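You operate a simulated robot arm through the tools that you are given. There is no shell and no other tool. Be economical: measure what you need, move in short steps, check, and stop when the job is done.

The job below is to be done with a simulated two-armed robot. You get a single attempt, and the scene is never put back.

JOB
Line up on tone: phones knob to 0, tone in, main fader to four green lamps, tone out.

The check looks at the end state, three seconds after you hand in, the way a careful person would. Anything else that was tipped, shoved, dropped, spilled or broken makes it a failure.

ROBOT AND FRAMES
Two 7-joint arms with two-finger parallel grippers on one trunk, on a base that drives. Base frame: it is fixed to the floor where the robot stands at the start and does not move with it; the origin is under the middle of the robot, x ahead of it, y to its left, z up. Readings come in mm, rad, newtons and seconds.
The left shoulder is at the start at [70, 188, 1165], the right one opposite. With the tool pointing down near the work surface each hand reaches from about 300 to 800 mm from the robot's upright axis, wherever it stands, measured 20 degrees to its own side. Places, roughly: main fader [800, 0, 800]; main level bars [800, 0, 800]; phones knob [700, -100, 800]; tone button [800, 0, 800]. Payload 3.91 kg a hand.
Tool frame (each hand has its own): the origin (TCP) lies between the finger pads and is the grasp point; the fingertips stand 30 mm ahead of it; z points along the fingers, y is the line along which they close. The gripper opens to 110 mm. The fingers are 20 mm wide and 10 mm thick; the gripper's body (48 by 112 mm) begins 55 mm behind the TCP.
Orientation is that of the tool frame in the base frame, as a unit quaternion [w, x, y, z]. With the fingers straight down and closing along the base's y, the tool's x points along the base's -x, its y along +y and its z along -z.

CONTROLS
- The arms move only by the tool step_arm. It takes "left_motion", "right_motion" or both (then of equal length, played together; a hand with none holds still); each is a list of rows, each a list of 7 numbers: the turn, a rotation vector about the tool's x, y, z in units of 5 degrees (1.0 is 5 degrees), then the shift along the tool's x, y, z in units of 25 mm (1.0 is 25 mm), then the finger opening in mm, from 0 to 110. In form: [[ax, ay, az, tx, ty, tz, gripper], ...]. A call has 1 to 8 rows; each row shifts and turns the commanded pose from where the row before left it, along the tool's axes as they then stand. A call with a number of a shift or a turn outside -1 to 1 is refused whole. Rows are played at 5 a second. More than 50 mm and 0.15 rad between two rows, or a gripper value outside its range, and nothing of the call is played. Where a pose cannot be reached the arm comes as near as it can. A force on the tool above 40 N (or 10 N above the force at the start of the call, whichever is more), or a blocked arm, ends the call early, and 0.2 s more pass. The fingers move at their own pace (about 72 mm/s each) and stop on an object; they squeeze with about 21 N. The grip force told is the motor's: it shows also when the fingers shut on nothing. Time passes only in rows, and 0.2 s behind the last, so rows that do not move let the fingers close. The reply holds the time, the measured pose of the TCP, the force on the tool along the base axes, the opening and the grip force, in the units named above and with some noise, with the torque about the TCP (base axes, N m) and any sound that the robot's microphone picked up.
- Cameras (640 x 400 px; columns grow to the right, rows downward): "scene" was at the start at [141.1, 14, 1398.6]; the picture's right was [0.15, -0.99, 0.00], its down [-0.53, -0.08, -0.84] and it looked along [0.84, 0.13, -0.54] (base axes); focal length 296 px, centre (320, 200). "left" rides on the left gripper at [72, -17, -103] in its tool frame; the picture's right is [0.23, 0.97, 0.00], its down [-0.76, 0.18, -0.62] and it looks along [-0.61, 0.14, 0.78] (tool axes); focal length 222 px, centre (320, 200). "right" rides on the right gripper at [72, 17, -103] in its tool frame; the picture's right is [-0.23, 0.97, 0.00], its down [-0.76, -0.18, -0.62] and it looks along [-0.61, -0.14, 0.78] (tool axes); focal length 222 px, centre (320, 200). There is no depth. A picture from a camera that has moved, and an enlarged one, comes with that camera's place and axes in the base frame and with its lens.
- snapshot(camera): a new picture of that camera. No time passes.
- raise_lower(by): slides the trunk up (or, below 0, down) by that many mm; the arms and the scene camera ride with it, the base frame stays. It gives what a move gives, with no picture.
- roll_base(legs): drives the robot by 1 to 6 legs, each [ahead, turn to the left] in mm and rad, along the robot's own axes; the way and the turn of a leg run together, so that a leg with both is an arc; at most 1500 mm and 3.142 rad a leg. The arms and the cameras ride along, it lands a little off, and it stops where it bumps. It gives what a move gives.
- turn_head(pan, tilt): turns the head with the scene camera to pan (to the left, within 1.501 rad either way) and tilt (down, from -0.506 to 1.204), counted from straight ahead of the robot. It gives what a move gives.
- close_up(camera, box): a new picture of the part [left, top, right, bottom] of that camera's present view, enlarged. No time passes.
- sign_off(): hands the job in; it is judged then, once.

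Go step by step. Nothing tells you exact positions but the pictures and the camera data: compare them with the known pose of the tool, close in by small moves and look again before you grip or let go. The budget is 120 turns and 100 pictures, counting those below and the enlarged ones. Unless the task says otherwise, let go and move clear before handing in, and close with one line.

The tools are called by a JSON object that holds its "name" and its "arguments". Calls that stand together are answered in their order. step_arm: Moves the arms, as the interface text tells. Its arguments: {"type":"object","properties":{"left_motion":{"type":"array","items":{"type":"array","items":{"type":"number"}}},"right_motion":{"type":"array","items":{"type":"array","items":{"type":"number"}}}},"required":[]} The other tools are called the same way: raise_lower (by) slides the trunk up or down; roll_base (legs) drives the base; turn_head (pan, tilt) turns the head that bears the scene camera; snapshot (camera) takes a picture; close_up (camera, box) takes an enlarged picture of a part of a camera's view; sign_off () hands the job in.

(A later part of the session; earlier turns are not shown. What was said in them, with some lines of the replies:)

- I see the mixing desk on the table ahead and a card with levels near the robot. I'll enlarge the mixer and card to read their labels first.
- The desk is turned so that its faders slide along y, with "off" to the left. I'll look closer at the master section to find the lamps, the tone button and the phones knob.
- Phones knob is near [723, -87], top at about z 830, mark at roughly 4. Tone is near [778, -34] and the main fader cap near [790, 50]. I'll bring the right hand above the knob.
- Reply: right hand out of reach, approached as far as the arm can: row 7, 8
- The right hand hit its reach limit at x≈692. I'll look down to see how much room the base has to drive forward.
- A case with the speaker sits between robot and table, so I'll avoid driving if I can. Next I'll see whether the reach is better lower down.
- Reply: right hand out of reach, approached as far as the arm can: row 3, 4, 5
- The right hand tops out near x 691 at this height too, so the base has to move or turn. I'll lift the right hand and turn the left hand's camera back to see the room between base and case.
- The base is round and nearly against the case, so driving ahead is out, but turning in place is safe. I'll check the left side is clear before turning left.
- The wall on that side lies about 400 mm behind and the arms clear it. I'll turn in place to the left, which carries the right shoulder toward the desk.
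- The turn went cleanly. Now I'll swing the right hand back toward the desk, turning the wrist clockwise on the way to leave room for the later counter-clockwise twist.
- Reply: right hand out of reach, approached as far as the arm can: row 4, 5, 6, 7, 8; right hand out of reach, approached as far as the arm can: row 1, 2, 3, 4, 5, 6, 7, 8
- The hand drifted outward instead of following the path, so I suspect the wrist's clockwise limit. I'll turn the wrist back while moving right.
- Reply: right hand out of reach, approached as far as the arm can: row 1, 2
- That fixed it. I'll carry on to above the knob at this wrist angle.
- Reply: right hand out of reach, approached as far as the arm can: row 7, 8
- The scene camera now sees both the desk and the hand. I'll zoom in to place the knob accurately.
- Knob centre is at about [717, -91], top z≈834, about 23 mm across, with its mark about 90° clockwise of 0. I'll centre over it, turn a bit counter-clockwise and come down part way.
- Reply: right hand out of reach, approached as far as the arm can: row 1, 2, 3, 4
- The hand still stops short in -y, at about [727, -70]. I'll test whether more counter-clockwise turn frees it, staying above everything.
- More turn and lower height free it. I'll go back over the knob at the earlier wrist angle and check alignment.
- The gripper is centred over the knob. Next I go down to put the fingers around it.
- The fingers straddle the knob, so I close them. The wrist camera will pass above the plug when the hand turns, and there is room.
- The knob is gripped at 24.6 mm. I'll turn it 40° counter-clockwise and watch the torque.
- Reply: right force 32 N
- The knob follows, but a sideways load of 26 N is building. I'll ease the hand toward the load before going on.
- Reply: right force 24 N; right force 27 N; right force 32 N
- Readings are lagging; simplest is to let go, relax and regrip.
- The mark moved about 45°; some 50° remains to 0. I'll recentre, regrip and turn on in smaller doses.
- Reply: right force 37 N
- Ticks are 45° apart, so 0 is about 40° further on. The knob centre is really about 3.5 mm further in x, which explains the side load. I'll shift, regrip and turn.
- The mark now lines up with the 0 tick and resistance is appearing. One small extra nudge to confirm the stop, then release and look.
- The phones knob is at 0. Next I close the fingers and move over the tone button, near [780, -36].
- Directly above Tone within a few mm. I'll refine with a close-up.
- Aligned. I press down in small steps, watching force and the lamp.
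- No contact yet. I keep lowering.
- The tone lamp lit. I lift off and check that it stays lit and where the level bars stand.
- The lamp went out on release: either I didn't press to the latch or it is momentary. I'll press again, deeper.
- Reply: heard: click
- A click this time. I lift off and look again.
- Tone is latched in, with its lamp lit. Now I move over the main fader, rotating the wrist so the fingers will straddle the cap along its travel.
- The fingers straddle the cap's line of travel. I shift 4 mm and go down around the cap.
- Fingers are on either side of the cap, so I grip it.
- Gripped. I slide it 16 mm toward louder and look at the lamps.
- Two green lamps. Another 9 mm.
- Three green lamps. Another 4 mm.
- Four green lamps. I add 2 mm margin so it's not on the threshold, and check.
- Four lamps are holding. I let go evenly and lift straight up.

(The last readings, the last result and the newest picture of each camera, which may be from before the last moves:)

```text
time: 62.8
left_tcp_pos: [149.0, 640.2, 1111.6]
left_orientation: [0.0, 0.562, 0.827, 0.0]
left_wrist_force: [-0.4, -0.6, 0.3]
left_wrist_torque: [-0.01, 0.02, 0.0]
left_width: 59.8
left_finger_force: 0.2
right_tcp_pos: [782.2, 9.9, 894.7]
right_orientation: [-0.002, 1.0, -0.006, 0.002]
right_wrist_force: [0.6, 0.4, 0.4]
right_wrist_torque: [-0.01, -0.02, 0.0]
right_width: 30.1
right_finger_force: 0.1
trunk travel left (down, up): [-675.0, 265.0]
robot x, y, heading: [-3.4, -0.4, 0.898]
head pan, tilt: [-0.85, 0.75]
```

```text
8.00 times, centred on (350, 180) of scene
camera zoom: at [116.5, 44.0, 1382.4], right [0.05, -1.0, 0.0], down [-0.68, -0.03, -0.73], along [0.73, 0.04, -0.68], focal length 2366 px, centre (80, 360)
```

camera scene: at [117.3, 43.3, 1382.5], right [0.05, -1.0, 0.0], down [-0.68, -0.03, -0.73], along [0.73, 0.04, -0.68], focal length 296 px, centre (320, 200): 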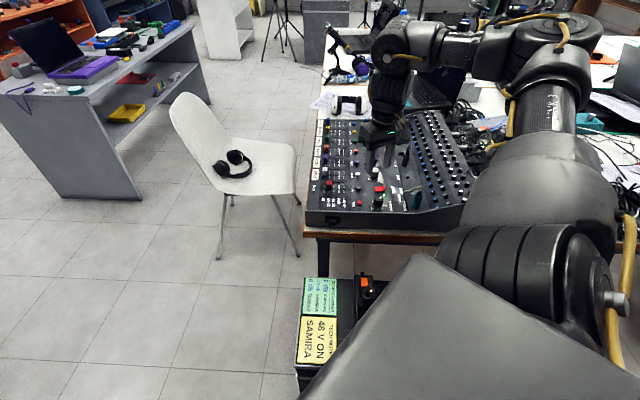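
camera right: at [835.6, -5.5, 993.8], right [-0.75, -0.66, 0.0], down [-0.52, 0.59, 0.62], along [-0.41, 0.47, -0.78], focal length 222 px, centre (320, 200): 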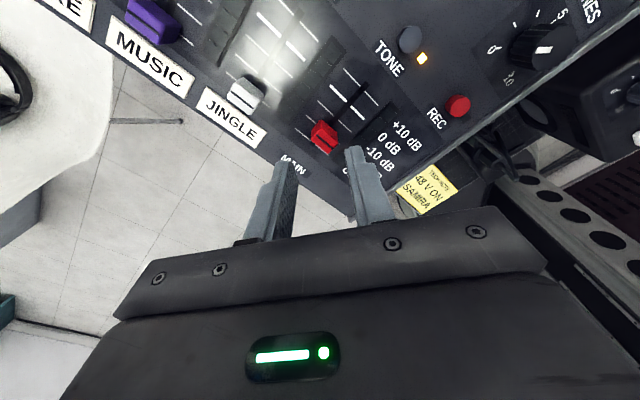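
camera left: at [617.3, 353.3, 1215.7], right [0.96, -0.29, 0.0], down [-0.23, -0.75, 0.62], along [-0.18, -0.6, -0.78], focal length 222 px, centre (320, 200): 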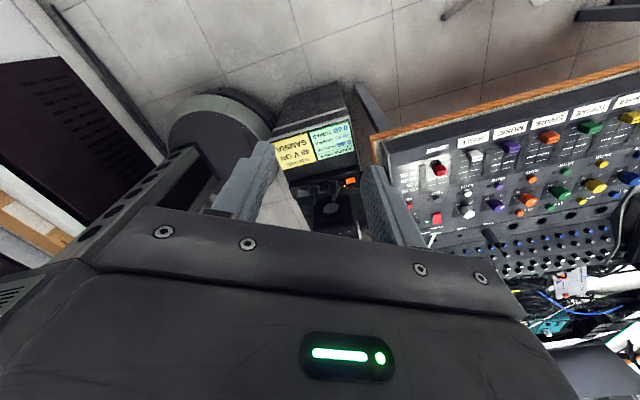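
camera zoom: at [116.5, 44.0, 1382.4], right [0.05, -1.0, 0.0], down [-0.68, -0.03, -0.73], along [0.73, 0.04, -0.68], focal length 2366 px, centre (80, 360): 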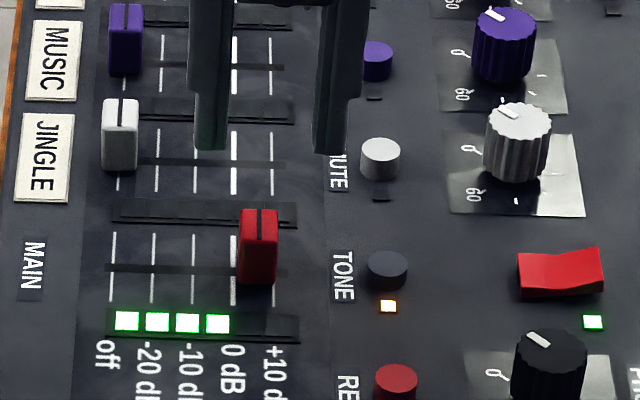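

Fader stays at four green. Now back over Tone with fingers closed, to press it out.

{"name": "step_arm", "arguments": {"right_motion": [[0, 0, 0, 0.05, 1, 0, 0], [0, 0, 0, 0.05, 0.96, 0, 0], [0, 0, 0, 0, 0, 0, 0]]}}

{"name": "step_arm", "arguments": {"right_motion": [[0, 0, 0, 0, 0, 0.8, 0], [0, 0, 0, 0, 0, 0.8, 0], [0, 0, 0, 0, 0, 0.4, 0]]}}

{"name": "close_up", "arguments": {"camera": "scene", "box": [310, 155, 390, 205]}}

```text
time: 63.6
left_tcp_pos: [149.4, 642.2, 1112.1]
left_orientation: [0.0, 0.562, 0.827, 0.001]
left_wrist_force: [-0.4, -0.5, -0.1]
left_wrist_torque: [-0.01, 0.0, -0.01]
left_width: 59.9
left_finger_force: 0.1
right_tcp_pos: [784.7, -37.1, 894.8]
right_orientation: [-0.001, 1.0, -0.007, 0.001]
right_wrist_force: [-0.4, 1.0, -0.7]
right_wrist_torque: [-0.01, 0.01, 0.01]
right_width: 0.1
right_finger_force: 21.1
trunk travel left (down, up): [-675.0, 265.0]
robot x, y, heading: [0.2, -0.2, 0.899]
head pan, tilt: [-0.85, 0.75]
```

```text
time: 64.4
left_tcp_pos: [149.3, 641.2, 1112.8]
left_orientation: [0.001, 0.562, 0.827, 0.0]
left_wrist_force: [-0.1, 0.3, -0.2]
left_wrist_torque: [-0.02, 0.01, 0.01]
left_width: 60.2
left_finger_force: 0.0
right_tcp_pos: [784.7, -39.6, 845.1]
right_orientation: [-0.002, 1.0, -0.007, 0.001]
right_wrist_force: [-0.5, -0.7, -0.8]
right_wrist_torque: [-0.01, -0.07, -0.01]
right_width: 0.0
right_finger_force: 20.8
trunk travel left (down, up): [-675.0, 265.0]
robot x, y, heading: [2.3, -1.7, 0.899]
head pan, tilt: [-0.85, 0.75]
```

```text
8.00 times, centred on (350, 180) of scene
camera zoom: at [116.7, 43.8, 1382.5], right [0.05, -1.0, 0.0], down [-0.68, -0.03, -0.73], along [0.73, 0.04, -0.68], focal length 2366 px, centre (80, 360)
```

zoom: 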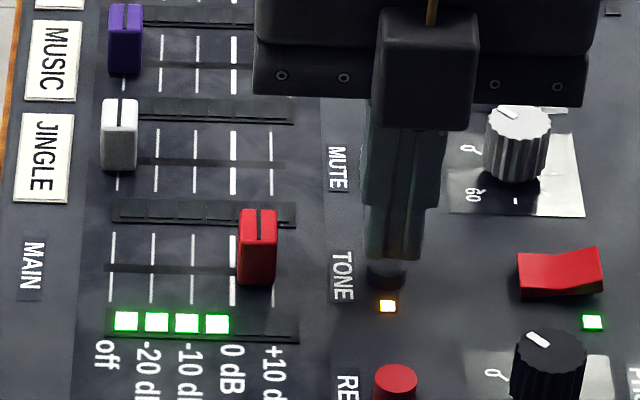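

{"name": "step_arm", "arguments": {"right_motion": [[0, 0, 0, 0, 0, 0.2, 0], [0, 0, 0, 0, 0, 0.12, 0], [0, 0, 0, 0, 0, 0.08, 0]]}}

```text
time: 65.2
left_tcp_pos: [150.1, 641.2, 1112.8]
left_orientation: [0.0, 0.562, 0.827, 0.0]
left_wrist_force: [0.1, -1.3, 0.5]
left_wrist_torque: [0.04, -0.01, -0.02]
left_width: 60.0
left_finger_force: 0.1
right_tcp_pos: [784.8, -37.8, 836.3]
right_orientation: [-0.001, 1.0, -0.007, 0.001]
right_wrist_force: [0.0, -0.8, 4.5]
right_wrist_torque: [0.0, -0.03, -0.02]
right_width: 0.1
right_finger_force: 20.8
trunk travel left (down, up): [-675.0, 265.0]
robot x, y, heading: [0.2, -1.0, 0.903]
head pan, tilt: [-0.85, 0.75]
```

{"name": "step_arm", "arguments": {"right_motion": [[0, 0, 0, 0, 0, 0.06, 0]]}}

{"name": "close_up", "arguments": {"camera": "scene", "box": [310, 155, 390, 205]}}

```text
time: 65.6
left_tcp_pos: [148.5, 640.7, 1113.0]
left_orientation: [0.0, 0.561, 0.828, 0.0]
left_wrist_force: [-0.4, -0.3, 0.0]
left_wrist_torque: [0.01, 0.02, 0.01]
left_width: 59.9
left_finger_force: 0.0
right_tcp_pos: [785.0, -38.3, 834.0]
right_orientation: [-0.001, 1.0, -0.006, 0.002]
right_wrist_force: [3.5, -0.4, 9.3]
right_wrist_torque: [0.0, -0.1, -0.02]
right_width: 0.0
right_finger_force: 21.3
trunk travel left (down, up): [-675.0, 265.0]
robot x, y, heading: [-0.6, -0.3, 0.902]
head pan, tilt: [-0.85, 0.75]
```

```text
8.00 times, centred on (350, 180) of scene
camera zoom: at [115.7, 43.9, 1382.7], right [0.05, -1.0, 0.0], down [-0.68, -0.03, -0.73], along [0.73, 0.04, -0.68], focal length 2366 px, centre (80, 360)
```

zoom: 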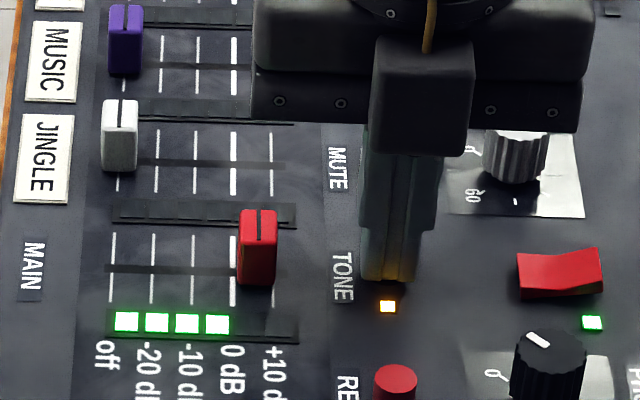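

{"name": "step_arm", "arguments": {"right_motion": [[0, 0, 0, 0, 0, -0.6, 0], [0, 0, 0, 0, 0, -0.4, 0]]}}

{"name": "close_up", "arguments": {"camera": "scene", "box": [310, 155, 390, 205]}}

```text
time: 66.2
left_tcp_pos: [149.3, 640.9, 1112.5]
left_orientation: [0.0, 0.562, 0.827, -0.001]
left_wrist_force: [0.3, 1.0, 0.4]
left_wrist_torque: [-0.01, -0.01, -0.03]
left_width: 60.4
left_finger_force: 0.0
right_tcp_pos: [783.9, -37.1, 859.4]
right_orientation: [-0.001, 1.0, -0.007, 0.001]
right_wrist_force: [0.7, 0.0, 0.3]
right_wrist_torque: [0.0, -0.03, -0.01]
right_width: 0.1
right_finger_force: 20.9
trunk travel left (down, up): [-675.0, 265.0]
robot x, y, heading: [-0.8, -1.4, 0.9]
head pan, tilt: [-0.85, 0.75]
```

```text
8.00 times, centred on (350, 180) of scene
camera zoom: at [116.0, 44.1, 1382.5], right [0.05, -1.0, 0.0], down [-0.68, -0.03, -0.73], along [0.73, 0.04, -0.68], focal length 2366 px, centre (80, 360)
```

zoom: 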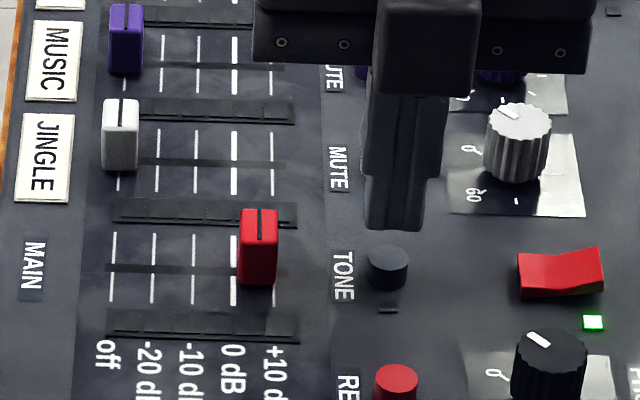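

Tone is out and the lamps are dark, with the fader left where it was set. I'll lift the hand clear.

{"name": "step_arm", "arguments": {"right_motion": [[0, 0, 0, 0, 0, -1, 0], [0, 0, 0, 0, 0, -1, 0], [0, 0, 0, -0.4, -0.3, -1, 0], [0, 0, 0, -0.5, -0.3, -1, 0], [0, 0, 0, -0.5, -0.3, -1, 0]]}}

{"name": "close_up", "arguments": {"camera": "scene", "box": [310, 120, 470, 220]}}

{"name": "close_up", "arguments": {"camera": "scene", "box": [340, 165, 420, 215]}}

```text
time: 67.4
left_tcp_pos: [147.9, 641.3, 1111.8]
left_orientation: [0.001, 0.563, 0.827, 0.0]
left_wrist_force: [0.3, 0.0, -0.3]
left_wrist_torque: [-0.01, -0.03, 0.0]
left_width: 59.7
left_finger_force: 0.0
right_tcp_pos: [748.3, -15.1, 983.5]
right_orientation: [-0.001, 1.0, -0.007, 0.002]
right_wrist_force: [-0.6, 0.0, -0.7]
right_wrist_torque: [0.01, 0.05, -0.03]
right_width: 0.0
right_finger_force: 21.1
trunk travel left (down, up): [-675.0, 265.0]
robot x, y, heading: [-0.9, 2.0, 0.901]
head pan, tilt: [-0.85, 0.75]
```

```text
4.00 times, centred on (390, 170) of scene
camera zoom: at [115.4, 44.5, 1382.5], right [0.05, -1.0, 0.0], down [-0.68, -0.03, -0.73], along [0.73, 0.04, -0.68], focal length 1183 px, centre (40, 320)
```

zoom: 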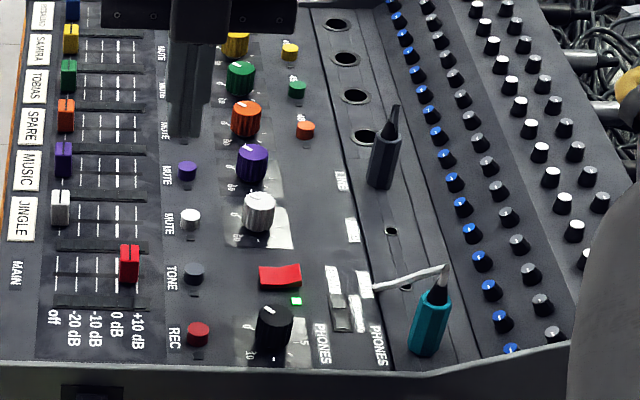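

```text
8.00 times, centred on (380, 190) of scene
camera zoom: at [115.4, 44.5, 1382.5], right [0.05, -1.0, 0.0], down [-0.68, -0.03, -0.73], along [0.73, 0.04, -0.68], focal length 2366 px, centre (-160, 280)
```

zoom: 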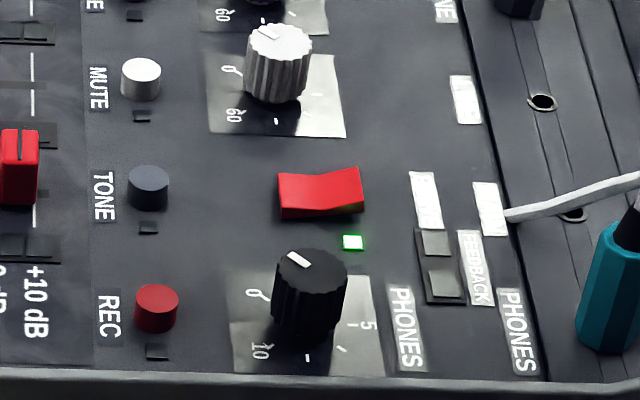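

The phones knob is at 0 with the other gain knobs looking untouched, tone is out, the main fader sits where four lamps were lit, and the hand is clear.

{"name": "sign_off", "arguments": {}}

```text
The job is handed in.
```

The job is handed in: phones knob at 0, tone pressed in, main fader set where four green lamps lit, tone pressed out again, and the hand lifted clear.
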